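You operate a simulated robot arm through the tools that you are given. There is no shell and no other tool.

You run a simulated two-armed robot. Do the job below in one go: nothing can be reset, and whatever is moved stays where it is left.

## Task
Fill the heater to about MAX, vent the air and start it at the heat on the card.
Fine: leave the flow wheel.

The check looks at the end state, three seconds after you hand in, the way a careful person would. Anything else that was tipped, shoved, dropped, spilled or broken makes it a failure.

## Robot
Two 7-joint arms with fingered hands on one trunk that stands fixed in place. Base frame: the origin is at the foot of the trunk, x ahead of it, y to its left, z up; the work surface is at about z = 800. Readings come in mm, rad, newtons and seconds.
The left shoulder is at [29, 125, 1277], the right one opposite. With the tool pointing down near the work surface each hand reaches from about 100 to 780 mm from the base axis, measured 20 degrees to its own side. Payload 4 kg a hand.
Tool frame (each hand has its own): the origin (TCP) lies between the finger pads and is the grasp point; the fingertips stand 29 mm ahead of it; z points along the fingers, y is the line along which they close. The gripper opens to 100 mm. The gripper's body begins 34 mm behind the TCP. The gripper is a hand of 5 fingers: y runs from the thumb to the fingers, the wrist lies at [-15, -105, -177] in the tool frame, and closing takes about 1.5 s.
Orientation is told as [roll, pitch, yaw] about the base's x, y, z axes, in that order, counted from this pose: with the fingers straight down and the wrist toward the robot, the tool's x, y and z point along [0, 1, 0], [1, 0, 0] and [0, 0, -1] of the base frame.

## Interface
- The arms move only by the tool step_arm. It takes "left_rows", "right_rows" or both (then of equal length, played together; a hand with none holds still); each is a list of rows, each a list of 6 numbers: the turn, a rotation vector about the base's x, y, z in rad, then the shift along the base's x, y, z in mm. In form: [[rx, ry, rz, tx, ty, tz], ...]. A call has 1 to 20 rows; each row shifts and turns the commanded pose from where the row before left it. "left_grip" and "right_grip" are, for a hand that has rows, the finger opening in mm, from 0 to 100, set as the call begins (left out, the last holds). A row lasts 0.2 s, in which the tool goes at most 50 mm and 0.15 rad; a call with a longer step from one row to the next is refused whole, and so is a gripper value outside its range. Where a pose cannot be reached the arm comes as near as it can. A force on the tool above 40 N (or 10 N above the force at the start of the call, whichever is more), or a blocked arm, ends the call early, and 0.2 s more pass. The fingers move at their own pace (about 45 mm/s each) and stop on an object; they squeeze with about 21 N. The grip force told is the motor's: it shows also when the fingers shut on nothing. Time passes only in rows, and 0.2 s behind the last, so rows that do not move let the fingers close. It gives the time, the measured TCP pose, the force on the tool (base axes), the opening and the grip force at its end, in the units of the frame above (readings bear some noise), with the torque about the TCP (base axes, N m) and any sound that the robot's microphone picked up.
- Cameras (640 x 400 px; columns grow to the right, rows downward): "scene" is now at [121.4, -11.9, 1428.4]; the picture's right is [-0.02, -1.00, -0.00], its down [-0.39, 0.01, -0.92] and it looks along [0.92, -0.02, -0.39] (base axes); focal length 214 px, centre (320, 200). "left" rides on the left gripper at [-66, -86, -121] in its tool frame; the picture's right is [-0.76, -0.31, 0.58], its down [0.59, -0.70, 0.40] and it looks along [0.28, 0.64, 0.71] (tool axes); focal length 247 px, centre (320, 200). "right" rides on the right gripper at [66, -86, -121] in its tool frame; the picture's right is [-0.76, 0.31, -0.58], its down [-0.59, -0.70, 0.40] and it looks along [-0.28, 0.64, 0.71] (tool axes); focal length 247 px, centre (320, 200). There is no depth. A picture from a camera that has moved, and an enlarged one, comes with that camera's place and axes in the base frame and with its lens. The place of the scene camera against the robot may be out by one fixed shift of up to 18 mm in any direction.
- snapshot(camera): a new picture of that camera. The clock stands still meanwhile.
- raise_lower(by): slides the trunk up (or, below 0, down) by that many mm; the arms and the scene camera ride with it, the base frame stays. It gives what a move gives, with no picture.
- move_fingers(index, middle, ring, little, thumb_bend, thumb_turn, hand): sets how far each is bent, from 0 (flat) to 100 (curled in); at 30 the hand is open as for a grip, at 70 the pads meet at the TCP. One left out holds its place. A second passes; each finger stops where it meets its share of the squeeze, and holds until it gets a number again. A gripper value or a shape takes the hand back. It gives what a move gives, with no picture; readings hold the bend of each and the force on index, middle, ring, little, thumb and palm. thumb_turn goes from beside the hand (0) to across from the fingers (100), as for a grip.
- preshape(shape, hand): the hand has 5 fingers and takes this shape, open, in about a second: jaw (thumb against the fingers, like two jaws); tri (thumb and two fingers); tip (a fingertip pinch); poke (one finger out to press); point (the index stretched); flat (the hand flat); cup (the hand cupped); fist (a fist). The gripper value then closes the fingers along that shape, each until it touches; the sizes above hold for jaw. It gives what a move gives, with no picture.
- aim_head(pan, tilt): turns the head with the scene camera to pan (to the left, within 1.396 rad either way) and tilt (down, from -0.506 to 1.204), counted from straight ahead of the robot. It gives what a move gives.
- zoom(camera, box): a new picture of the part [left, top, right, bottom] of that camera's present view, enlarged. The clock stands still meanwhile.
- sign_off(): hands the job in; it is judged then, once.

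Nothing tells you positions but the pictures and the camera data. Unless the task says otherwise, let go and move clear before handing in.

The tools are called after "Emit:" as a command line: name --argument value ..., lists and objects as JSON in quotes. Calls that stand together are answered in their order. step_arm: Moves the arms, as the interface text tells. Its arguments: {"type":"object","properties":{"left_rows":{"type":"array"},"left_grip":{"type":"number"},"right_rows":{"type":"array"},"right_grip":{"type":"number"}},"required":[]} The other tools are called the same way: raise_lower (by) slides the trunk up or down; preshape (shape, hand) gives the hand a shape; move_fingers (index, middle, ring, little, thumb_bend, thumb_turn, hand) moves the fingers one by one; aim_head (pan, tilt) turns the head that bears the scene camera; snapshot (camera) takes a picture; zoom (camera, box) takes an enlarged picture of a part of a camera's view; sign_off () hands the job in.

At the start:

```text
time: 0.0
left_ee_pos: [484.2, 87.2, 1386.6]
left_ee_rot: [0.0, 0.0, 0.001]
left_force: [0.3, 0.0, 0.1]
left_moment: [0.0, -0.02, -0.01]
left_opening: 99.9
left_finger_force: 0.1
left_shape: jaw
left_bend: [30.0, 30.0, 30.0, 30.0, 30.0, 98.0]
left_finger forces: [0.1, 0.1, 0.0, 0.1, 0.0, 0.0]
right_ee_pos: [473.7, -314.4, 1356.5]
right_ee_rot: [-0.002, 0.0, 0.001]
right_force: [-0.5, 0.4, 0.9]
right_moment: [-0.03, 0.01, 0.0]
right_opening: 99.8
right_finger_force: 0.0
right_shape: jaw
right_bend: [30.0, 30.0, 30.0, 30.0, 30.0, 98.0]
right_finger forces: [0.0, 0.1, 0.0, 0.0, 0.1, 0.0]
trunk travel left (down, up): [-475.0, 272.0]
head pan, tilt: [-0.021, 0.4]
```

scene: 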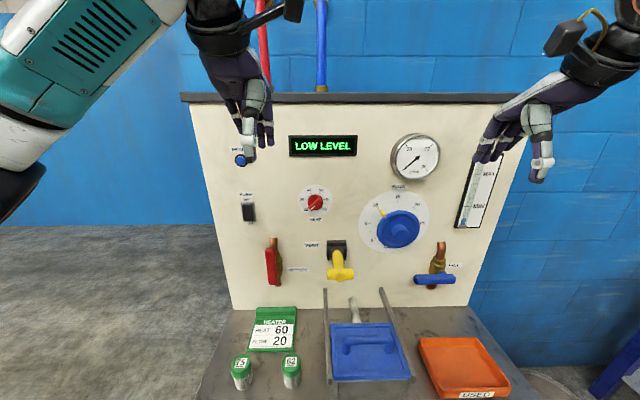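
right: 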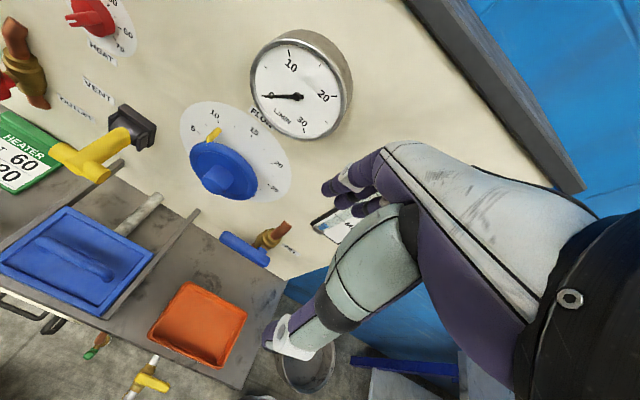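
left: 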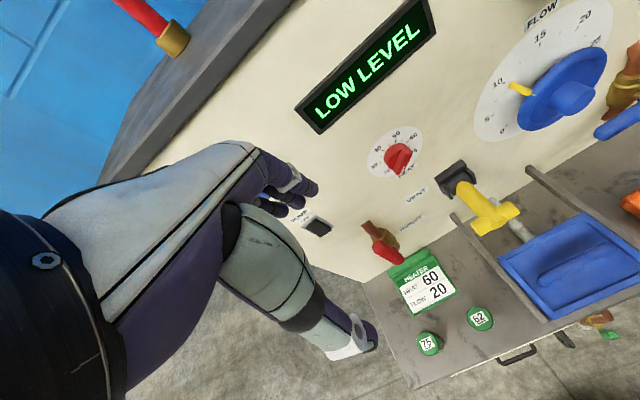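

I see a heater panel with a "LOW LEVEL" display, a heat knob, a flow wheel, a vent, an outlet valve, a fill valve, a level gauge and a card (heat 60, flow 20). Next I'll take close-up pictures to read labels and locate the parts.

Emit:
zoom --camera "scene" --box '[180, 90, 380, 215]'

Emit:
zoom --camera "scene" --box '[360, 90, 560, 215]'

Emit:
zoom --camera "scene" --box '[200, 200, 400, 325]'

Emit:
zoom --camera "scene" --box '[340, 200, 540, 325]'

Emit:
zoom --camera "scene" --box '[200, 280, 400, 400]'

Emit:
zoom --camera "right" --box '[0, 200, 320, 400]'

```text
3.20 times, centred on (280, 152) of scene
camera zoom: at [121.4, -11.9, 1428.4], right [-0.02, -1.0, 0.0], down [-0.39, 0.01, -0.92], along [0.92, -0.02, -0.39], focal length 686 px, centre (448, 352)
```

zoom: 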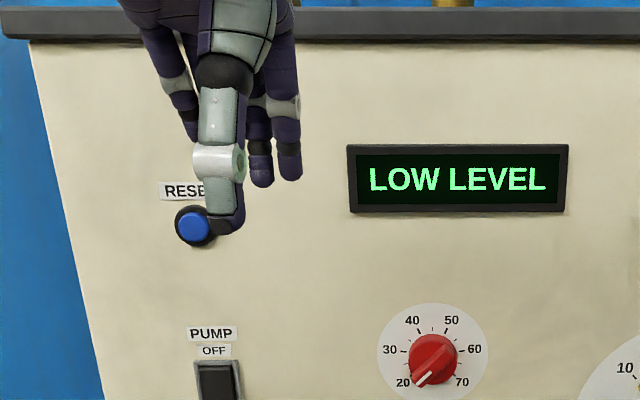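

```text
3.20 times, centred on (460, 152) of scene
camera zoom: at [121.4, -11.9, 1428.4], right [-0.02, -1.0, 0.0], down [-0.39, 0.01, -0.92], along [0.92, -0.02, -0.39], focal length 686 px, centre (-128, 352)
```

zoom: 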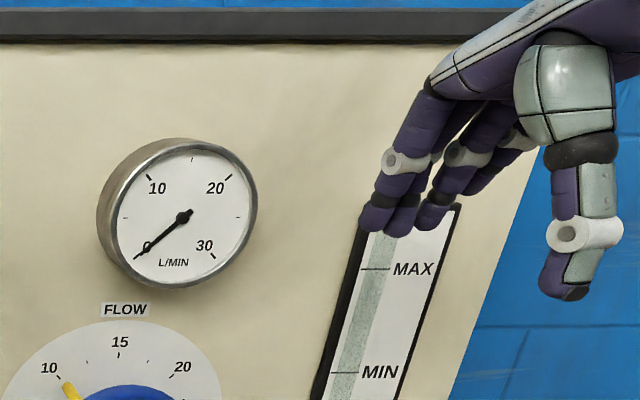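

```text
3.20 times, centred on (300, 262) of scene
camera zoom: at [121.4, -11.9, 1428.4], right [-0.02, -1.0, 0.0], down [-0.39, 0.01, -0.92], along [0.92, -0.02, -0.39], focal length 686 px, centre (384, 0)
```

zoom: 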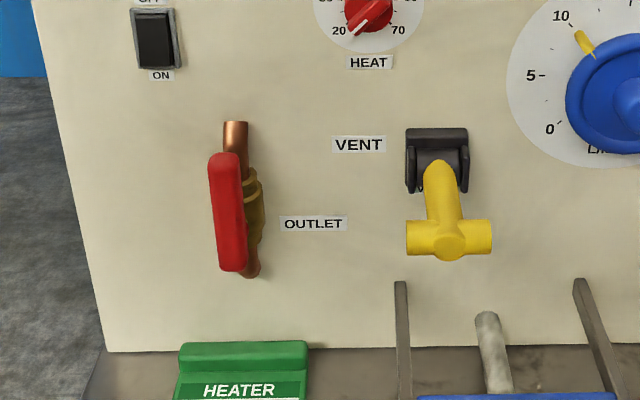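

```text
3.20 times, centred on (440, 262) of scene
camera zoom: at [121.4, -11.9, 1428.4], right [-0.02, -1.0, 0.0], down [-0.39, 0.01, -0.92], along [0.92, -0.02, -0.39], focal length 686 px, centre (-64, 0)
```

zoom: 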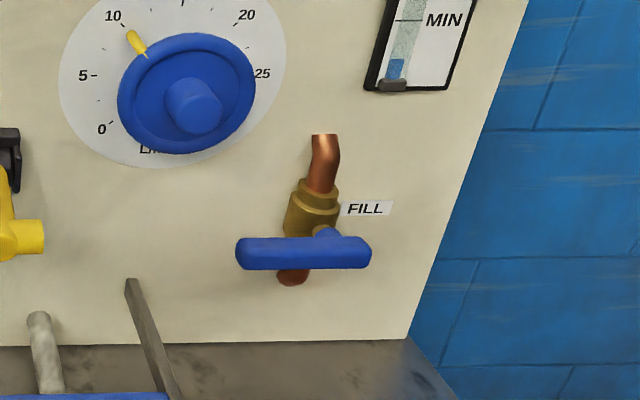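

```text
3.20 times, centred on (300, 340) of scene
camera zoom: at [121.4, -11.9, 1428.4], right [-0.02, -1.0, 0.0], down [-0.39, 0.01, -0.92], along [0.92, -0.02, -0.39], focal length 686 px, centre (384, -248)
```

zoom: 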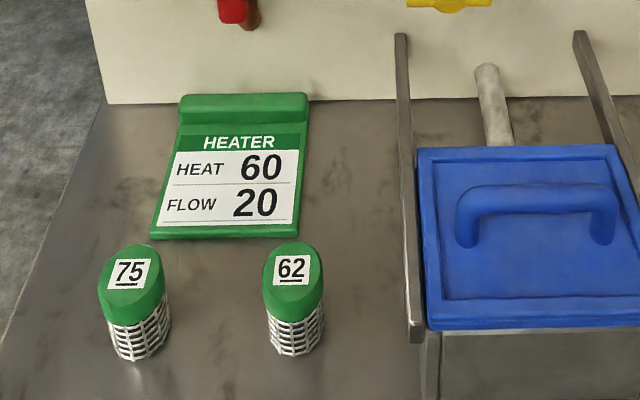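

```text
2.00 times, centred on (160, 300) of right
camera zoom: at [387.7, -249.3, 1478.7], right [0.31, -0.76, 0.58], down [-0.7, -0.59, -0.4], along [0.64, -0.28, -0.71], focal length 494 px, centre (640, 0)
```

zoom: 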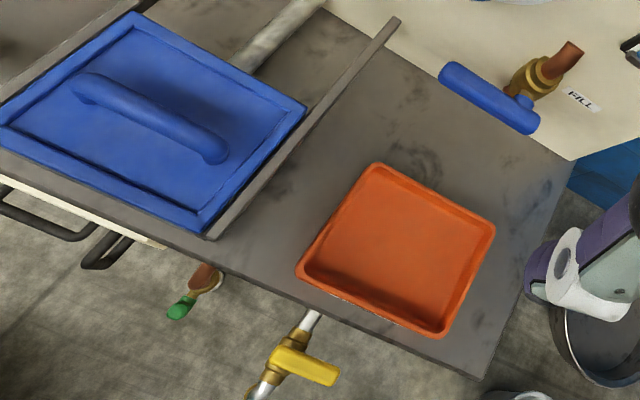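

The panel sits at about x = 653, from y = 274 to -536, and the card reads HEAT 60. The level is below MIN, FILL looks closed and OUTLET open. I'll look closer at the valves and at what hangs under the table.

Emit:
zoom --camera "left" --box '[440, 250, 640, 400]'

Emit:
zoom --camera "left" --box '[280, 120, 480, 270]'

Emit:
zoom --camera "left" --box '[420, 120, 580, 240]'

Emit:
zoom --camera "right" --box '[0, 60, 200, 210]'

Emit:
zoom --camera "right" --box '[200, 200, 340, 300]'

Emit:
zoom --camera "right" --box '[0, 270, 200, 400]'

```text
2.67 times, centred on (540, 325) of left
camera zoom: at [398.8, 20.8, 1507.6], right [-0.31, -0.76, -0.58], down [-0.7, 0.59, -0.4], along [0.64, 0.28, -0.71], focal length 659 px, centre (-267, -133)
```

zoom: 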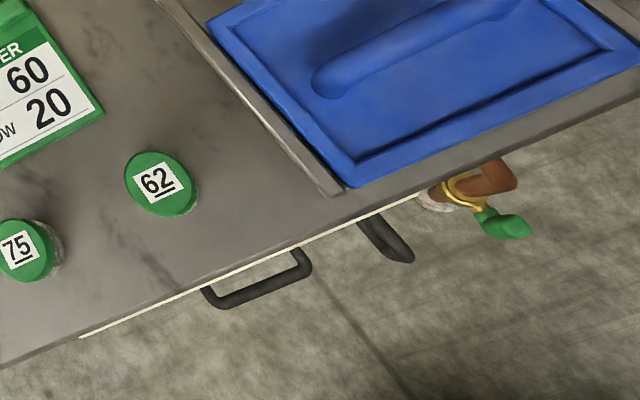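

```text
2.67 times, centred on (380, 195) of left
camera zoom: at [398.8, 20.8, 1507.6], right [-0.31, -0.76, -0.58], down [-0.7, 0.59, -0.4], along [0.64, 0.28, -0.71], focal length 659 px, centre (160, 213)
```

zoom: 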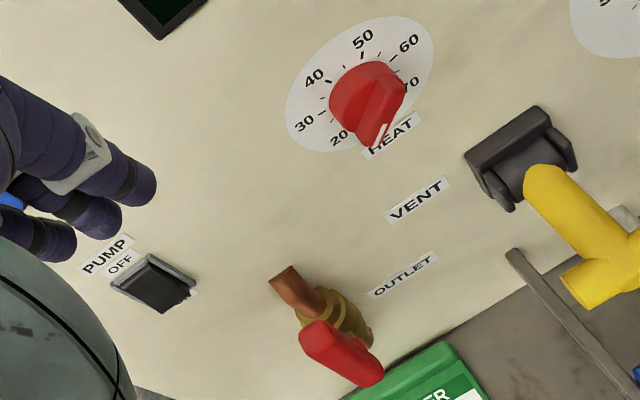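

```text
3.33 times, centred on (500, 180) of left
camera zoom: at [398.8, 20.8, 1507.6], right [-0.31, -0.76, -0.58], down [-0.7, 0.59, -0.4], along [0.64, 0.28, -0.71], focal length 823 px, centre (-280, 267)
```

zoom: 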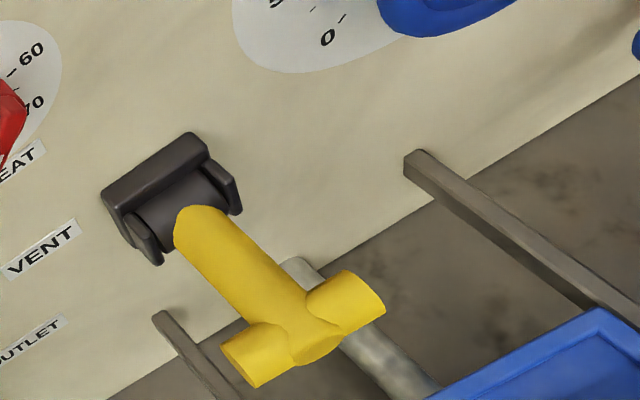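

```text
2.67 times, centred on (100, 135) of right
camera zoom: at [387.7, -249.3, 1478.7], right [0.31, -0.76, 0.58], down [-0.7, -0.59, -0.4], along [0.64, -0.28, -0.71], focal length 659 px, centre (907, 373)
```

zoom: 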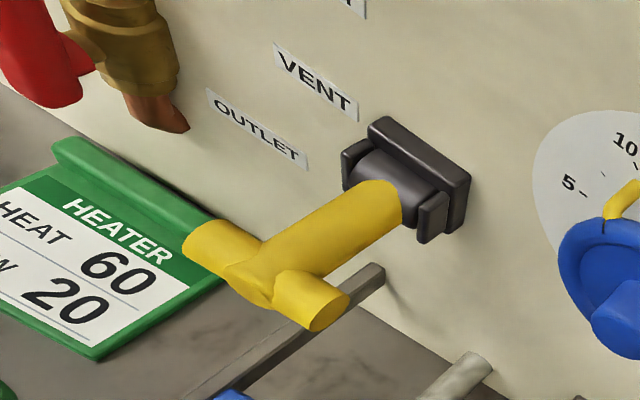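

```text
4.00 times, centred on (270, 250) of right
camera zoom: at [387.7, -249.3, 1478.7], right [0.31, -0.76, 0.58], down [-0.7, -0.59, -0.4], along [0.64, -0.28, -0.71], focal length 988 px, centre (520, 0)
```

zoom: 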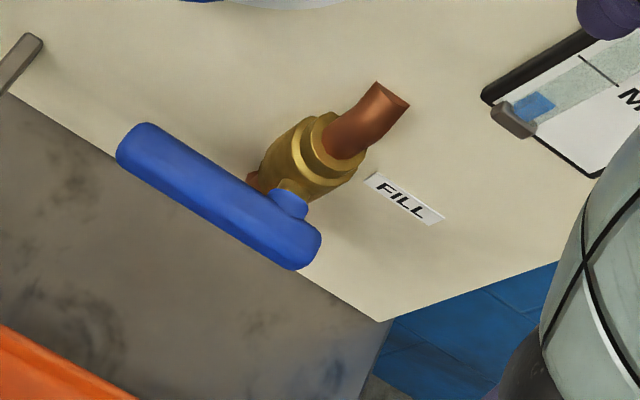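

```text
3.08 times, centred on (100, 335) of right
camera zoom: at [387.7, -249.3, 1478.7], right [0.31, -0.76, 0.58], down [-0.7, -0.59, -0.4], along [0.64, -0.28, -0.71], focal length 760 px, centre (997, -215)
```

zoom: 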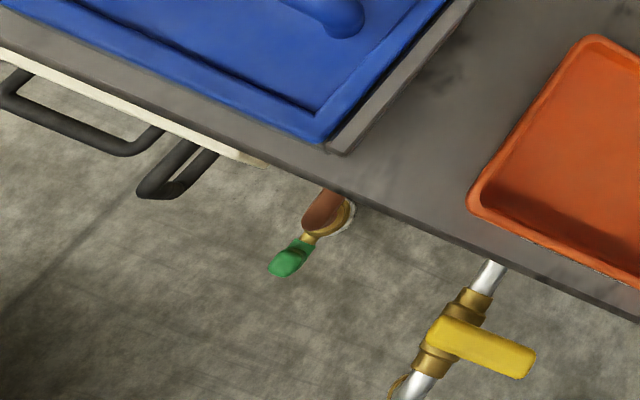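

I've located the controls. Some valves hang under the table's front edge, so I'll tilt the head down to look at them before touching anything.

Emit:
aim_head --pan -0.15 --tilt 0.95

Emit:
snapshot --camera "scene"

```text
time: 1.0
left_ee_pos: [483.9, 87.2, 1385.6]
left_ee_rot: [0.0, 0.0, -0.001]
left_force: [0.4, 0.5, 0.2]
left_moment: [0.01, 0.0, -0.01]
left_opening: 99.6
left_finger_force: 0.0
left_shape: jaw
left_bend: [30.0, 30.0, 30.0, 30.0, 30.0, 98.0]
left_finger forces: [0.0, 0.1, 0.0, 0.0, 0.0, 0.0]
right_ee_pos: [473.4, -314.7, 1357.6]
right_ee_rot: [0.0, -0.001, 0.0]
right_force: [0.3, -0.2, -0.3]
right_moment: [0.02, 0.02, 0.01]
right_opening: 99.5
right_finger_force: 0.1
right_shape: jaw
right_bend: [30.0, 30.0, 30.0, 30.0, 30.0, 98.0]
right_finger forces: [0.0, 0.0, 0.0, 0.1, 0.1, 0.1]
trunk travel left (down, up): [-475.0, 272.0]
head pan, tilt: [-0.15, 0.949]
```

```text
taken
camera scene: at [100.7, -20.8, 1381.8], right [-0.15, -0.99, 0.0], down [-0.8, 0.12, -0.58], along [0.58, -0.09, -0.81], focal length 214 px, centre (320, 200)
```

scene: 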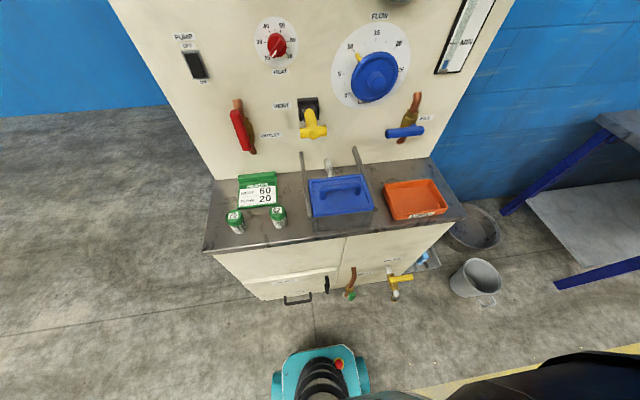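

Emit:
zoom --camera "scene" --box '[320, 230, 460, 318]'

Emit:
zoom --camera "scene" --box '[200, 230, 360, 330]'

Emit:
zoom --camera "scene" --box '[290, 150, 450, 250]'

Emit:
zoom --camera "scene" --box '[220, 80, 350, 161]'

Emit:
zoom --camera "scene" --box '[360, 80, 490, 161]'

```text
4.55 times, centred on (390, 274) of scene
camera zoom: at [100.7, -20.8, 1381.8], right [-0.15, -0.99, 0.0], down [-0.8, 0.12, -0.58], along [0.58, -0.09, -0.81], focal length 975 px, centre (2, -136)
```

zoom: 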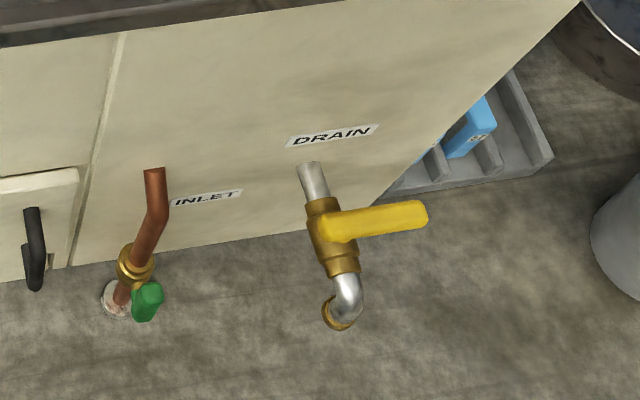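

```text
4.00 times, centred on (280, 280) of scene
camera zoom: at [100.7, -20.8, 1381.8], right [-0.15, -0.99, 0.0], down [-0.8, 0.12, -0.58], along [0.58, -0.09, -0.81], focal length 858 px, centre (480, -120)
```

zoom: 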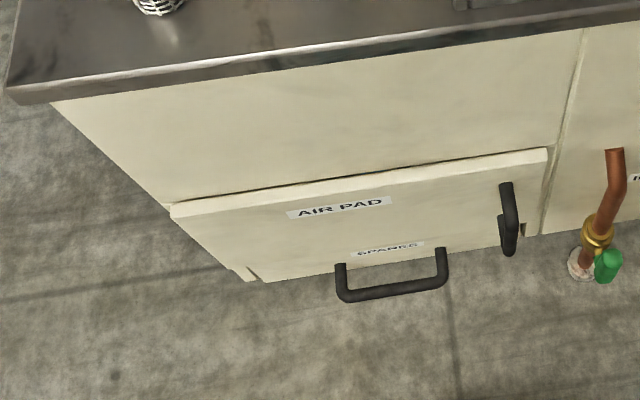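

```text
4.00 times, centred on (370, 200) of scene
camera zoom: at [100.7, -20.8, 1381.8], right [-0.15, -0.99, 0.0], down [-0.8, 0.12, -0.58], along [0.58, -0.09, -0.81], focal length 858 px, centre (120, 200)
```

zoom: 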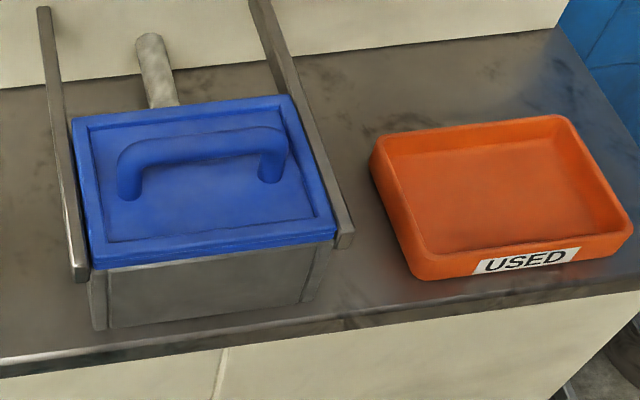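

```text
4.92 times, centred on (285, 120) of scene
camera zoom: at [100.7, -20.8, 1381.8], right [-0.15, -0.99, 0.0], down [-0.8, 0.12, -0.58], along [0.58, -0.09, -0.81], focal length 1056 px, centre (492, 591)
```

zoom: 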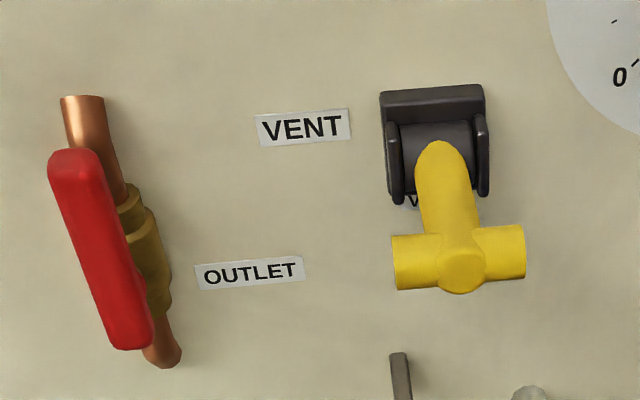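

```text
4.92 times, centred on (425, 120) of scene
camera zoom: at [100.7, -20.8, 1381.8], right [-0.15, -0.99, 0.0], down [-0.8, 0.12, -0.58], along [0.58, -0.09, -0.81], focal length 1056 px, centre (-197, 591)
```

zoom: 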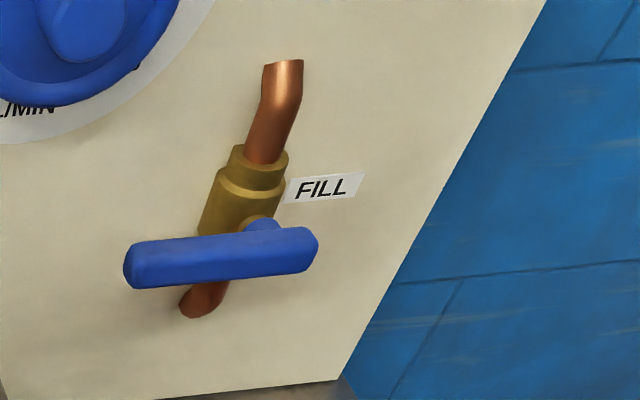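

DRAIN looks closed (lever across its pipe). The INLET lever is unclear, so I'll enlarge that.

Emit:
zoom --camera "scene" --box '[332, 260, 380, 308]'

Emit:
zoom --camera "scene" --box '[290, 85, 340, 145]'

Emit:
snapshot --camera "right"

```text
8.33 times, centred on (356, 284) of scene
camera zoom: at [100.7, -20.8, 1381.8], right [-0.15, -0.99, 0.0], down [-0.8, 0.12, -0.58], along [0.58, -0.09, -0.81], focal length 1787 px, centre (20, -500)
```

zoom: 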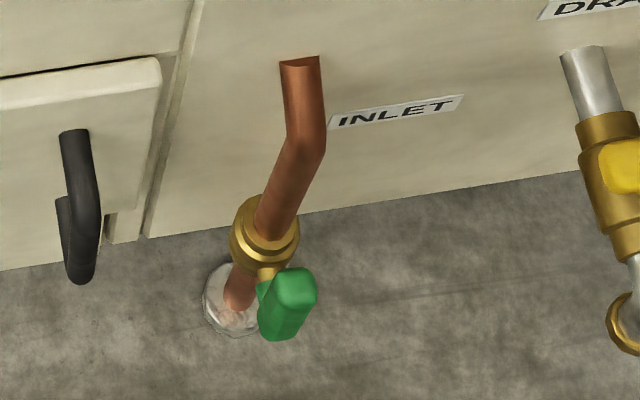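

```text
6.67 times, centred on (315, 115) of scene
camera zoom: at [100.7, -20.8, 1381.8], right [-0.15, -0.99, 0.0], down [-0.8, 0.12, -0.58], along [0.58, -0.09, -0.81], focal length 1430 px, centre (353, 767)
```

zoom: 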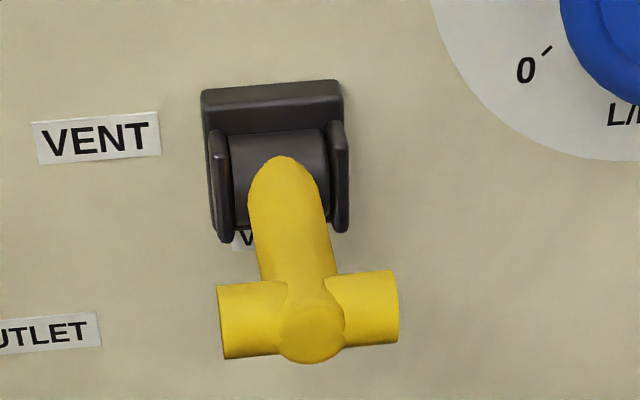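

```text
taken
camera right: at [387.6, -249.3, 1478.7], right [0.31, -0.76, 0.58], down [-0.7, -0.59, -0.4], along [0.64, -0.28, -0.71], focal length 247 px, centre (320, 200)
```

right: 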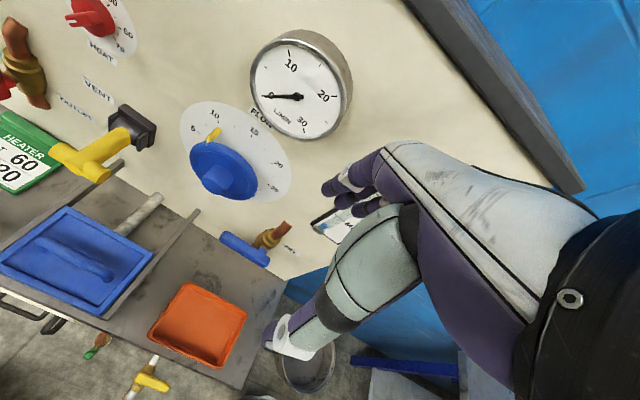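

DRAIN appears closed and INLET appears open, so FILL is the valve to work. I'll turn the right hand so its fingers point at the panel and move it back a bit, which also gives a new camera viewpoint for measuring.

Emit:
step_arm --right_rows '[[0, -0.143, 0, -6, 0, -15], [0, -0.143, 0, -6, 0, -15], [0, -0.143, 0, -6, 0, -15], [0, -0.143, 0, -6, 0, -15], [0, -0.143, 0, -6, 0, -15], [0, -0.143, 0, -6, 0, -15], [0, -0.143, 0, -6, 0, -15], [0, -0.143, 0, -6, 0, -15], [0, -0.143, 0, -6, 0, -15], [0, -0.143, 0, -6, 0, -15], [0, -0.141, 0, -6, 0, -15]]'

Emit:
aim_head --pan -0.1 --tilt 0.5

Emit:
snapshot --camera "scene"

Emit:
snapshot --camera "right"

```text
time: 3.4
left_ee_pos: [483.2, 87.1, 1385.3]
left_ee_rot: [0.0, -0.001, 0.0]
left_force: [0.0, 0.2, 0.2]
left_moment: [-0.01, -0.01, 0.0]
left_opening: 99.6
left_finger_force: 0.1
left_shape: jaw
left_bend: [30.0, 30.0, 30.0, 30.0, 30.0, 98.0]
left_finger forces: [0.0, 0.0, 0.1, 0.0, 0.0, 0.1]
right_ee_pos: [429.1, -327.3, 1191.7]
right_ee_rot: [-0.826, -1.569, 0.825]
right_force: [0.2, 0.1, -0.3]
right_moment: [-0.04, 0.03, 0.01]
right_opening: 99.8
right_finger_force: 0.1
right_shape: jaw
right_bend: [30.0, 30.0, 30.0, 30.0, 30.0, 98.0]
right_finger forces: [0.0, 0.1, 0.1, 0.1, 0.1, 0.0]
right hand out of reach, approached as far as the arm can: row 6, 7
trunk travel left (down, up): [-475.0, 272.0]
head pan, tilt: [-0.15, 0.949]
```

```text
time: 4.3
left_ee_pos: [484.7, 87.4, 1385.5]
left_ee_rot: [0.0, 0.0, 0.0]
left_force: [-0.2, 0.8, 0.2]
left_moment: [0.01, 0.01, 0.01]
left_opening: 99.8
left_finger_force: 0.0
left_shape: jaw
left_bend: [30.0, 30.0, 30.0, 30.0, 30.0, 98.0]
left_finger forces: [0.0, 0.0, 0.1, 0.0, 0.0, 0.1]
right_ee_pos: [429.3, -328.1, 1193.4]
right_ee_rot: [-0.279, -1.568, 0.28]
right_force: [1.4, -1.4, -0.1]
right_moment: [-0.02, -0.02, 0.01]
right_opening: 100.1
right_finger_force: 0.1
right_shape: jaw
right_bend: [30.0, 30.0, 30.0, 30.0, 30.0, 98.0]
right_finger forces: [0.0, 0.0, 0.0, 0.0, 0.0, 0.1]
trunk travel left (down, up): [-475.0, 272.0]
head pan, tilt: [-0.099, 0.499]
```

```text
taken
camera scene: at [119.3, -18.9, 1419.2], right [-0.1, -1.0, 0.0], down [-0.48, 0.05, -0.88], along [0.87, -0.09, -0.48], focal length 214 px, centre (320, 200)
```

scene: 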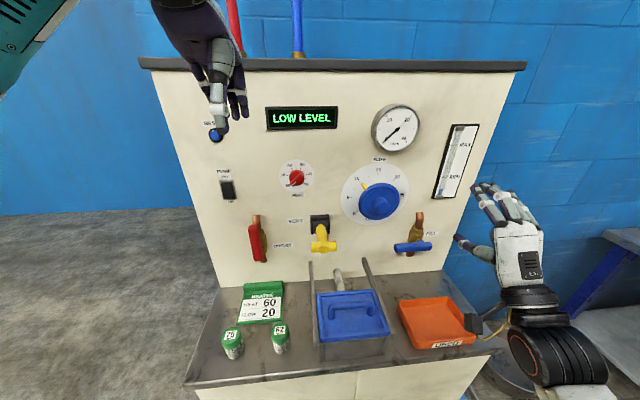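

```text
taken
camera right: at [308.1, -262.6, 1108.5], right [-0.58, -0.76, 0.31], down [0.4, -0.59, -0.7], along [0.71, -0.28, 0.64], focal length 247 px, centre (320, 200)
```

right: 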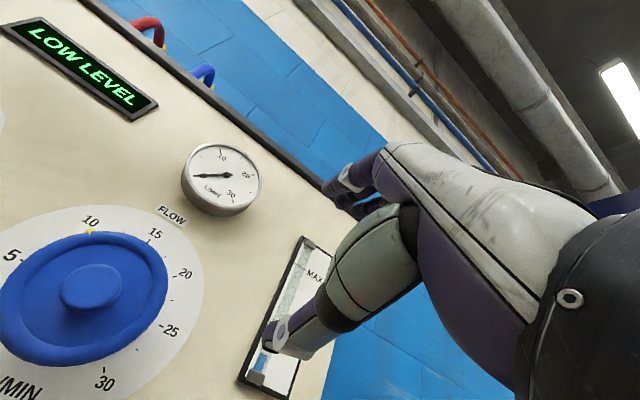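

Fingers forward works. I'll now roll the right hand into a handshake posture, so the wrist stays level and clear of the tray, and bring it down in front of the FILL valve to look.

Emit:
step_arm --right_rows '[[0.143, 0, 0, 0, 2, -16], [0.143, 0, 0, 0, 2, -16], [0.143, 0, 0, 0, 2, -16], [0.143, 0, 0, 0, 2, -16], [0.143, 0, 0, 0, 2, -16], [0.143, 0, 0, 0, 2, -16], [0.143, 0, 0, 0, 2, -16], [0.143, 0, 0, 0, 2, -16], [0.143, 0, 0, 0, 2, -16], [0.143, 0, 0, 0, 2, -16], [0.141, 0, 0, 0, 2, -16]]'

Emit:
snapshot --camera "scene"

Emit:
snapshot --camera "right"

```text
time: 6.0
left_ee_pos: [483.1, 87.1, 1386.7]
left_ee_rot: [0.001, 0.001, -0.003]
left_force: [-0.1, 0.2, -0.2]
left_moment: [-0.01, 0.03, -0.01]
left_opening: 99.5
left_finger_force: 0.1
left_shape: jaw
left_bend: [30.0, 30.0, 30.0, 30.0, 30.0, 98.0]
left_finger forces: [0.0, 0.0, 0.0, 0.0, 0.1, 0.0]
right_ee_pos: [431.2, -328.4, 1092.0]
right_ee_rot: [1.542, -0.708, -1.506]
right_force: [0.5, 0.3, 0.2]
right_moment: [0.04, -0.01, 0.0]
right_opening: 99.8
right_finger_force: 0.1
right_shape: jaw
right_bend: [30.0, 30.0, 30.0, 30.0, 30.0, 98.0]
right_finger forces: [0.0, 0.0, 0.0, 0.0, 0.0, 0.1]
trunk travel left (down, up): [-475.0, 272.0]
head pan, tilt: [-0.099, 0.499]
stopped in row 8 (right hand): the arm was blocked; the commanded pose is now the measured one
```

```text
taken
camera scene: at [119.3, -19.2, 1419.2], right [-0.1, -0.99, 0.0], down [-0.48, 0.05, -0.88], along [0.87, -0.09, -0.48], focal length 214 px, centre (320, 200)
```

scene: 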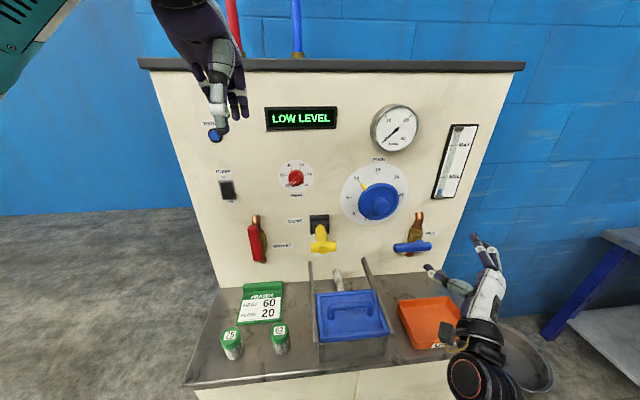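

```text
taken
camera right: at [304.8, -227.4, 1090.0], right [-0.55, -0.75, -0.36], down [0.37, 0.17, -0.91], along [0.75, -0.64, 0.19], focal length 247 px, centre (320, 200)
```

right: 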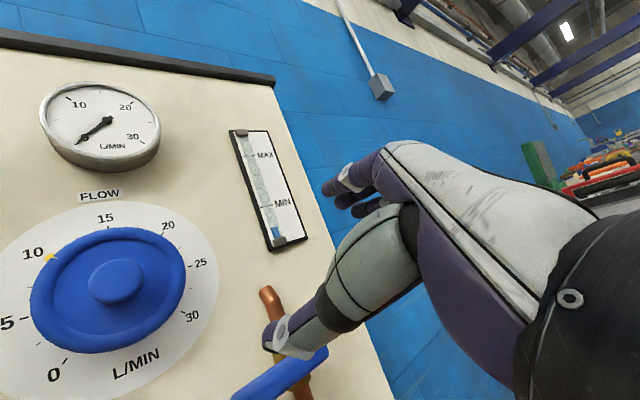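

The arm stopped partway through the roll, at roughly 50° rolled. I'll check whether it's a limit by trying a small further roll while backing off slightly.

Emit:
step_arm --right_rows '[[0.1, 0, 0, 5, -5, 5], [0.1, 0, 0, 5, -5, 5], [0.1, 0, 0, 5, -5, 5]]'

Emit:
snapshot --camera "right"

```text
time: 6.7
left_ee_pos: [484.0, 86.0, 1385.9]
left_ee_rot: [0.001, 0.0, -0.002]
left_force: [-0.3, -0.1, 0.4]
left_moment: [0.03, -0.01, 0.05]
left_opening: 99.9
left_finger_force: 0.1
left_shape: jaw
left_bend: [30.0, 30.0, 30.0, 30.0, 30.0, 98.0]
left_finger forces: [0.0, 0.0, 0.0, 0.1, 0.0, 0.0]
right_ee_pos: [443.2, -359.3, 1123.5]
right_ee_rot: [1.519, -0.64, -1.47]
right_force: [0.2, 0.4, 0.4]
right_moment: [-0.01, 0.0, 0.05]
right_opening: 100.0
right_finger_force: 0.2
right_shape: jaw
right_bend: [30.0, 30.0, 30.0, 30.0, 30.0, 98.0]
right_finger forces: [0.0, 0.0, 0.0, 0.0, 0.0, 0.0]
trunk travel left (down, up): [-475.0, 272.0]
head pan, tilt: [-0.099, 0.499]
stopped in row 3 (right hand): the arm was blocked; the commanded pose is now the measured one
```

```text
taken
camera right: at [315.3, -260.5, 1130.9], right [-0.54, -0.74, -0.4], down [0.35, 0.24, -0.91], along [0.76, -0.63, 0.13], focal length 247 px, centre (320, 200)
```

right: 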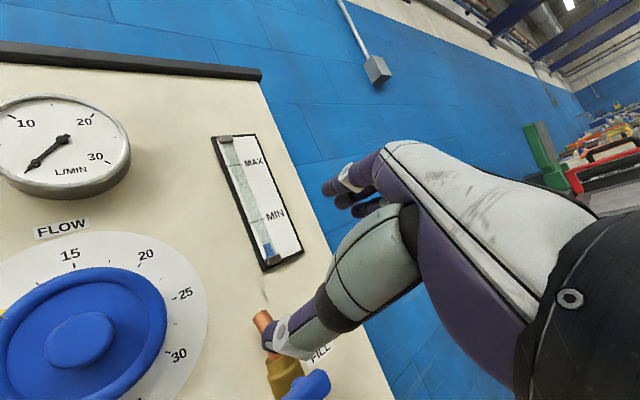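

The roll seems limited here to about 53°, which should still be enough. I'll give the right hand the point shape and see where the index tip lies.

Emit:
preshape --hand "right" --shape "point"

Emit:
snapshot --camera "right"

Emit:
snapshot --camera "scene"

```text
time: 7.6
left_ee_pos: [482.6, 86.8, 1387.5]
left_ee_rot: [0.001, 0.0, -0.002]
left_force: [-0.3, 0.2, 0.5]
left_moment: [0.01, 0.03, -0.03]
left_opening: 99.9
left_finger_force: 0.1
left_shape: jaw
left_bend: [30.0, 30.0, 30.0, 30.0, 30.0, 98.0]
left_finger forces: [0.0, 0.1, 0.1, 0.1, 0.0, 0.0]
right_ee_pos: [444.7, -359.1, 1123.5]
right_ee_rot: [1.52, -0.64, -1.469]
right_force: [-0.6, -0.5, -0.1]
right_moment: [-0.02, -0.01, 0.0]
right_opening: 92.9
right_finger_force: 0.0
right_shape: point
right_bend: [20.0, 100.0, 100.0, 100.0, 100.0, 87.0]
right_finger forces: [0.0, 0.0, 0.0, 0.0, 0.1, 0.0]
trunk travel left (down, up): [-475.0, 272.0]
head pan, tilt: [-0.099, 0.499]
```

```text
taken
camera right: at [315.1, -260.3, 1130.9], right [-0.54, -0.74, -0.4], down [0.35, 0.24, -0.91], along [0.76, -0.63, 0.13], focal length 247 px, centre (320, 200)
```

right: 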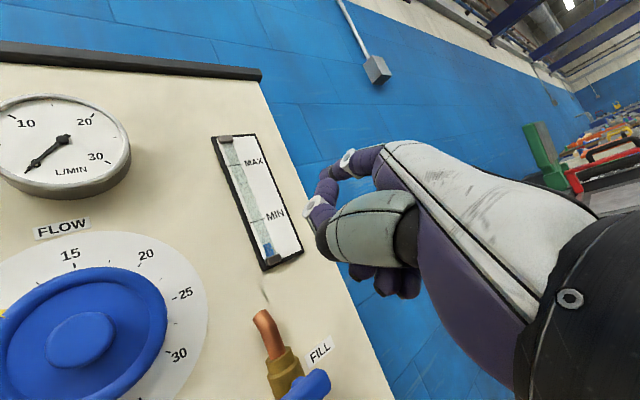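

```text
taken
camera scene: at [119.4, -18.8, 1419.3], right [-0.1, -0.99, 0.0], down [-0.48, 0.05, -0.88], along [0.87, -0.09, -0.48], focal length 214 px, centre (320, 200)
```

scene: 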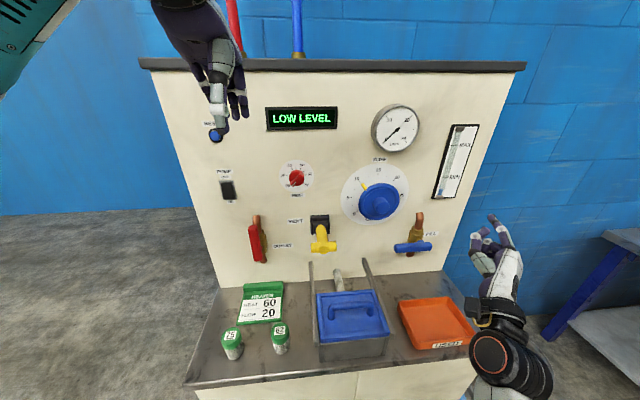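

Emit:
zoom --camera "right" --box '[260, 120, 460, 320]'

Emit:
zoom --camera "scene" --box '[440, 200, 560, 380]'

```text
2.00 times, centred on (360, 220) of right
camera zoom: at [315.1, -260.3, 1130.9], right [-0.54, -0.74, -0.4], down [0.35, 0.24, -0.91], along [0.76, -0.63, 0.13], focal length 494 px, centre (240, 160)
```

zoom: 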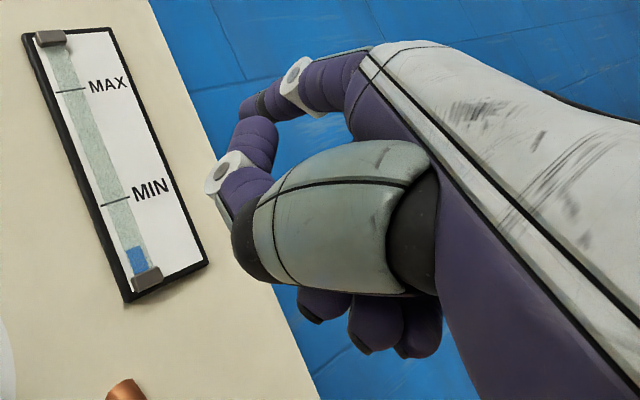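

```text
2.22 times, centred on (500, 290) of scene
camera zoom: at [119.4, -18.8, 1419.3], right [-0.1, -0.99, 0.0], down [-0.48, 0.05, -0.88], along [0.87, -0.09, -0.48], focal length 477 px, centre (-80, 0)
```

zoom: 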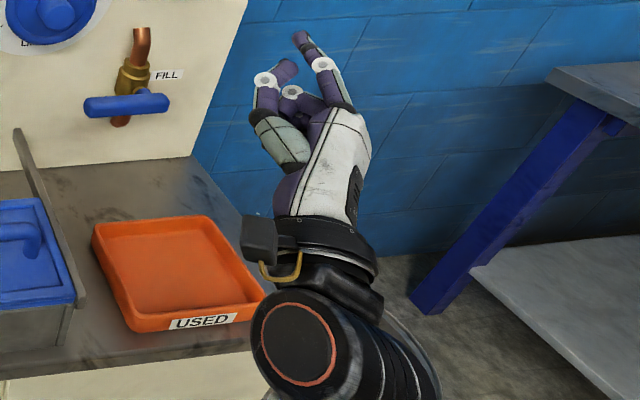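

The point shape puts the index tip off to the finger side of the tool axis. I'll try the poke shape and see where its tip sits.

Emit:
preshape --hand "right" --shape "poke"

Emit:
zoom --camera "right" --box '[200, 120, 460, 320]'

Emit:
zoom --camera "scene" --box '[360, 190, 560, 315]'

```text
time: 8.5
left_ee_pos: [484.7, 87.2, 1387.0]
left_ee_rot: [0.001, 0.0, -0.002]
left_force: [0.6, 0.1, 0.7]
left_moment: [0.04, -0.01, 0.0]
left_opening: 99.8
left_finger_force: 0.1
left_shape: jaw
left_bend: [30.0, 30.0, 30.0, 30.0, 30.0, 98.0]
left_finger forces: [0.1, 0.1, 0.1, 0.1, 0.0, 0.0]
right_ee_pos: [444.0, -359.1, 1123.2]
right_ee_rot: [1.517, -0.642, -1.47]
right_force: [0.5, -0.3, -0.1]
right_moment: [-0.01, -0.02, 0.01]
right_opening: 0.0
right_finger_force: 0.1
right_shape: poke
right_bend: [70.0, 70.0, 99.0, 99.0, 100.0, 100.0]
right_finger forces: [0.0, 0.0, 0.1, 0.0, 0.0, 0.0]
trunk travel left (down, up): [-475.0, 272.0]
head pan, tilt: [-0.099, 0.499]
```

```text
2.00 times, centred on (330, 220) of right
camera zoom: at [315.4, -260.5, 1130.8], right [-0.54, -0.74, -0.4], down [0.34, 0.24, -0.91], along [0.76, -0.63, 0.13], focal length 494 px, centre (300, 160)
```

zoom: 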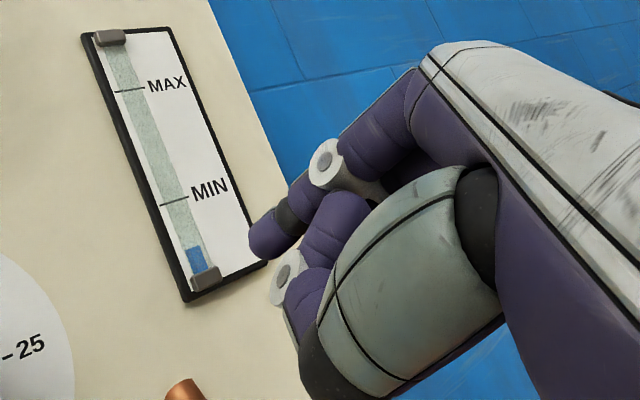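

```text
3.20 times, centred on (460, 252) of scene
camera zoom: at [120.0, -18.9, 1419.2], right [-0.1, -0.99, 0.0], down [-0.48, 0.05, -0.88], along [0.87, -0.09, -0.48], focal length 686 px, centre (-128, 32)
```

zoom: 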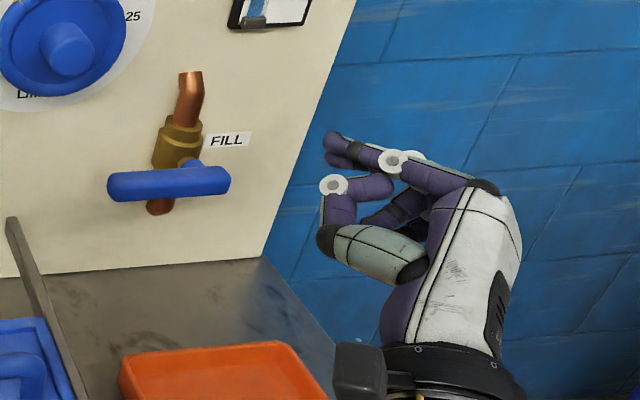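

The poke shape puts the fingertips along the tool axis, which is useful. The wrist hangs low in this roll though, so I'll test rolling the other way to bring the wrist to the right or above.

Emit:
step_arm --right_rows '[[-0.143, 0, 0, 0, -4, 3], [-0.143, 0, 0, 0, -4, 3], [-0.143, 0, 0, 0, -4, 3], [-0.143, 0, 0, 0, -4, 3], [-0.143, 0, 0, 0, -4, 3], [-0.143, 0, 0, 0, -4, 3], [-0.143, 0, 0, 0, -4, 3], [-0.143, 0, 0, 0, -4, 3], [-0.143, 0, 0, 0, -4, 3], [-0.143, 0, 0, 0, -4, 3], [-0.143, 0, 0, 0, -4, 3], [-0.143, 0, 0, 0, -4, 3], [-0.143, 0, 0, 0, -4, 3], [-0.143, 0, 0, 0, -4, 3], [-0.143, 0, 0, 0, 0, 0]]'

Emit:
snapshot --camera "scene"

Emit:
snapshot --camera "right"

```text
time: 11.7
left_ee_pos: [483.2, 85.6, 1385.8]
left_ee_rot: [0.001, 0.0, -0.001]
left_force: [0.0, -0.4, 0.3]
left_moment: [0.0, 0.0, 0.04]
left_opening: 99.9
left_finger_force: 0.1
left_shape: jaw
left_bend: [30.0, 30.0, 30.0, 30.0, 30.0, 98.0]
left_finger forces: [0.1, 0.0, 0.0, 0.0, 0.1, 0.1]
right_ee_pos: [443.0, -414.6, 1167.3]
right_ee_rot: [-1.531, -0.354, 1.485]
right_force: [0.3, 0.3, 0.2]
right_moment: [-0.01, -0.03, -0.01]
right_opening: 0.0
right_finger_force: 0.0
right_shape: poke
right_bend: [70.0, 70.0, 99.0, 99.0, 100.0, 100.0]
right_finger forces: [0.0, 0.1, 0.0, 0.0, 0.1, 0.0]
trunk travel left (down, up): [-475.0, 272.0]
head pan, tilt: [-0.099, 0.499]
```

```text
taken
camera scene: at [119.2, -18.9, 1419.3], right [-0.1, -1.0, 0.0], down [-0.48, 0.05, -0.88], along [0.87, -0.09, -0.48], focal length 214 px, centre (320, 200)
```

scene: 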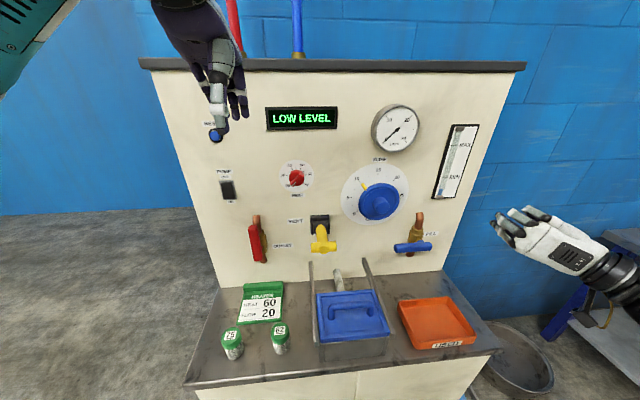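

```text
taken
camera right: at [314.6, -463.6, 1079.7], right [-0.54, 0.07, 0.84], down [0.35, -0.89, 0.29], along [0.77, 0.45, 0.46], focal length 247 px, centre (320, 200)
```

right: 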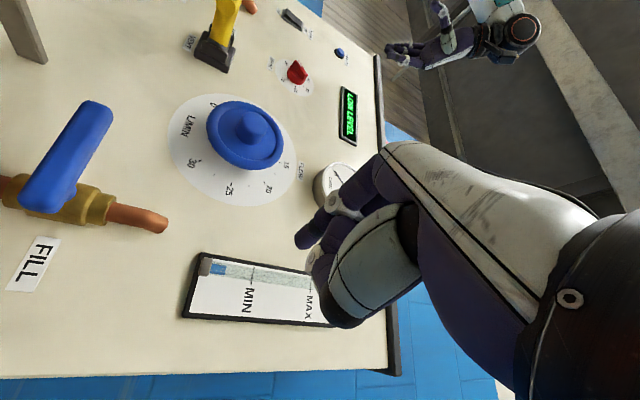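

Rolling this way works well: the wrist comes from the right and stays level. I put the FILL lever at about x=596, y=-283 to -392, z=978, with its stem near y=-363. I'll extend just the ring and little fingers, which are uppermost in this roll, to push the lever's long end up from below.

Emit:
move_fingers --hand "right" --index 100 --middle 100 --ring 70 --little 70 --thumb_bend 100 --thumb_turn 100

Emit:
step_arm --right_rows '[[-0.046, 0, 0, 0, 14, -26], [-0.046, 0, 0, 0, 14, -26], [-0.046, 0, 0, 0, 14, -26], [-0.046, 0, 0, 0, 14, -26], [-0.046, 0, 0, 0, 14, -26], [-0.046, 0, 0, 0, 14, -26], [-0.046, 0, 0, 0, 14, -26], [-0.046, 0, 0, 0, 14, -26]]'

Emit:
snapshot --camera "scene"

Emit:
snapshot --camera "right"

```text
time: 12.7
left_ee_pos: [484.8, 86.0, 1386.6]
left_ee_rot: [0.0, 0.001, 0.001]
left_force: [0.2, 0.3, -0.3]
left_moment: [-0.01, 0.0, 0.0]
left_opening: 99.8
left_finger_force: 0.0
left_shape: jaw
left_bend: [30.0, 30.0, 30.0, 30.0, 30.0, 98.0]
left_finger forces: [0.0, 0.0, 0.0, 0.1, 0.1, 0.1]
right_ee_pos: [441.9, -414.5, 1166.2]
right_ee_rot: [-1.532, -0.355, 1.484]
right_force: [0.5, -0.4, 1.0]
right_moment: [-0.03, 0.01, -0.01]
right_opening: 17.0
right_finger_force: 0.0
right_shape: fingers
right_bend: [95.0, 98.0, 70.0, 70.0, 100.0, 100.0]
right_finger forces: [0.0, 0.0, 0.0, 0.0, 0.0, 0.0]
trunk travel left (down, up): [-475.0, 272.0]
head pan, tilt: [-0.099, 0.499]
```

```text
time: 14.5
left_ee_pos: [483.7, 87.4, 1386.1]
left_ee_rot: [0.0, 0.0, 0.0]
left_force: [-0.9, -0.5, 0.1]
left_moment: [0.03, -0.01, 0.03]
left_opening: 100.1
left_finger_force: 0.1
left_shape: jaw
left_bend: [30.0, 30.0, 30.0, 30.0, 30.0, 98.0]
left_finger forces: [0.0, 0.0, 0.0, 0.0, 0.0, 0.0]
right_ee_pos: [443.2, -302.5, 958.5]
right_ee_rot: [-1.563, 0.016, 1.489]
right_force: [0.5, 0.6, -0.1]
right_moment: [0.0, 0.02, 0.02]
right_opening: 16.4
right_finger_force: 0.0
right_shape: fingers
right_bend: [96.0, 98.0, 70.0, 70.0, 100.0, 100.0]
right_finger forces: [0.1, 0.0, 0.0, 0.1, 0.1, 0.1]
trunk travel left (down, up): [-475.0, 272.0]
head pan, tilt: [-0.099, 0.499]
```

```text
taken
camera scene: at [119.3, -18.8, 1419.3], right [-0.1, -1.0, 0.0], down [-0.48, 0.05, -0.88], along [0.87, -0.09, -0.48], focal length 214 px, centre (320, 200)
```

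scene: 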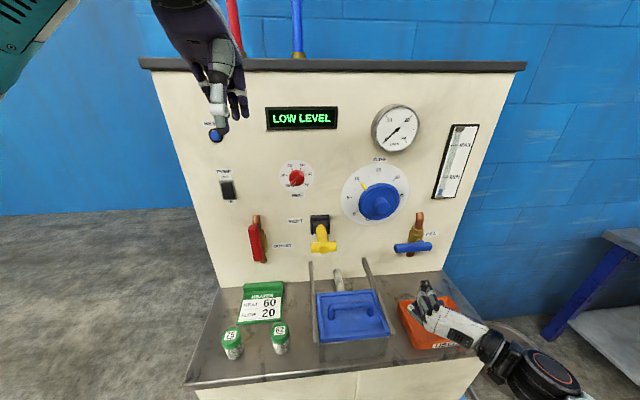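

```text
taken
camera right: at [314.9, -379.6, 895.4], right [-0.54, 0.36, 0.76], down [0.35, -0.73, 0.6], along [0.77, 0.58, 0.27], focal length 247 px, centre (320, 200)
```

right: 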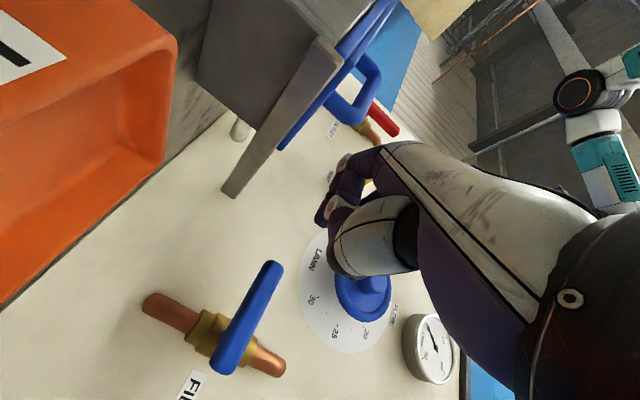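

Emit:
zoom --camera "right" --box '[120, 120, 440, 400]'

Emit:
zoom --camera "scene" --box '[360, 220, 520, 380]'

```text
1.43 times, centred on (280, 260) of right
camera zoom: at [314.9, -379.6, 895.4], right [-0.54, 0.36, 0.76], down [0.35, -0.73, 0.6], along [0.77, 0.58, 0.27], focal length 353 px, centre (377, 114)
```

zoom: 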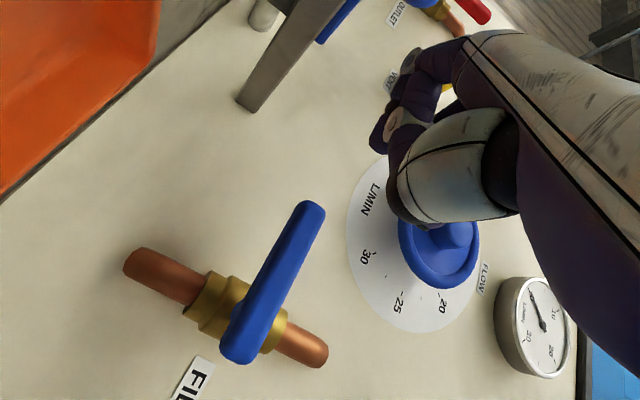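

```text
2.50 times, centred on (440, 300) of scene
camera zoom: at [119.3, -18.8, 1419.3], right [-0.1, -1.0, 0.0], down [-0.48, 0.05, -0.88], along [0.87, -0.09, -0.48], focal length 536 px, centre (20, -50)
```

zoom: 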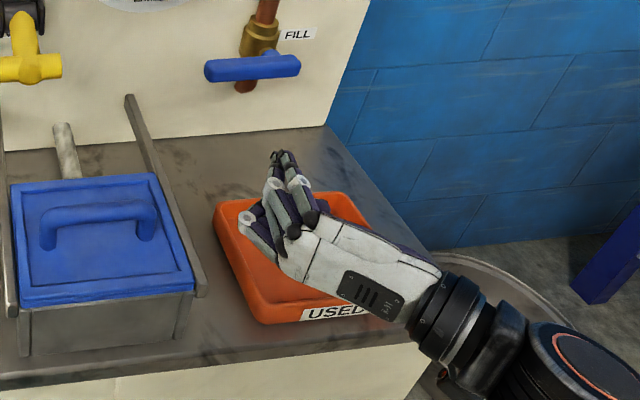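

The geometry is consistent. I'll lower the right hand below lever height and advance under the lever's left end, keeping well clear of the tray and rail.

Emit:
step_arm --right_rows '[[0, 0, 0, 0, 0, -18], [0, 0, 0, 0, 0, -18], [0, 0, 0, 0, 0, -16], [0, 0, 0, 25, 0, 0], [0, 0, 0, 25, 0, 0], [0, 0, 0, 25, 0, 0], [0, 0, 0, 25, 0, 0], [0, 0, 0, 25, 0, 0]]'

Emit:
zoom --camera "right" --box '[120, 120, 440, 400]'

Emit:
zoom --camera "scene" --box '[340, 200, 520, 380]'

```text
time: 16.1
left_ee_pos: [482.9, 88.4, 1385.5]
left_ee_rot: [0.001, 0.004, -0.001]
left_force: [1.3, -0.2, 0.2]
left_moment: [0.01, 0.06, -0.01]
left_opening: 99.8
left_finger_force: 0.0
left_shape: jaw
left_bend: [30.0, 30.0, 30.0, 30.0, 30.0, 98.0]
left_finger forces: [0.0, 0.1, 0.0, 0.0, 0.0, 0.1]
right_ee_pos: [529.8, -303.5, 903.3]
right_ee_rot: [-1.551, 0.001, 1.489]
right_force: [-26.1, 4.1, 18.4]
right_moment: [-1.2, 4.24, -2.77]
right_opening: 16.4
right_finger_force: 0.1
right_shape: fingers
right_bend: [96.0, 98.0, 70.0, 70.0, 100.0, 100.0]
right_finger forces: [0.0, 0.1, 0.0, 0.0, 0.0, 0.0]
trunk travel left (down, up): [-475.0, 272.0]
head pan, tilt: [-0.099, 0.499]
stopped in row 7 (right hand): the force on the tool passed its limit at 79 N (the readings are from after the stop); the commanded pose is now the measured one
```

```text
1.43 times, centred on (280, 260) of right
camera zoom: at [401.5, -379.8, 841.5], right [-0.53, 0.35, 0.77], down [0.35, -0.73, 0.58], along [0.77, 0.58, 0.27], focal length 353 px, centre (377, 114)
```

zoom: 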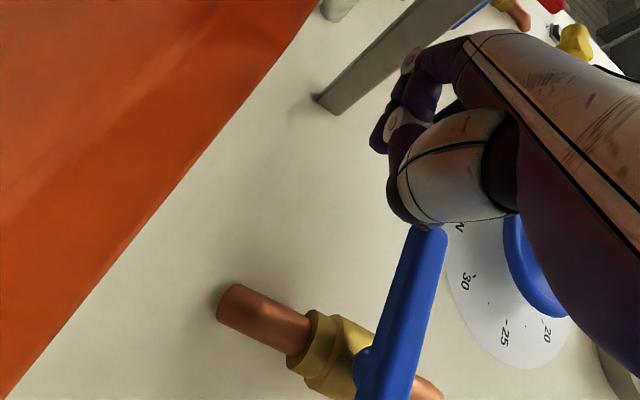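

```text
2.22 times, centred on (430, 290) of scene
camera zoom: at [117.8, -18.5, 1419.6], right [-0.1, -1.0, 0.0], down [-0.48, 0.05, -0.88], along [0.87, -0.09, -0.48], focal length 477 px, centre (76, 0)
```

zoom: 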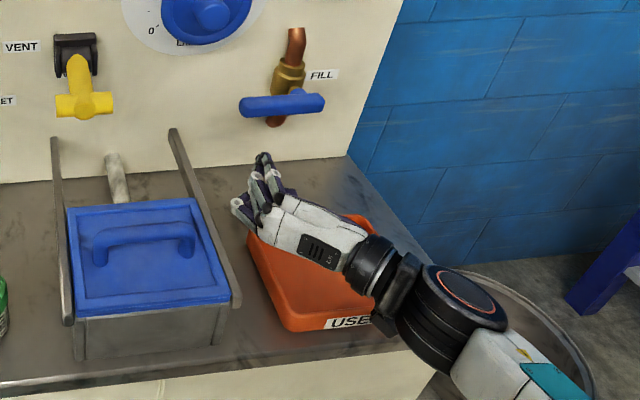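

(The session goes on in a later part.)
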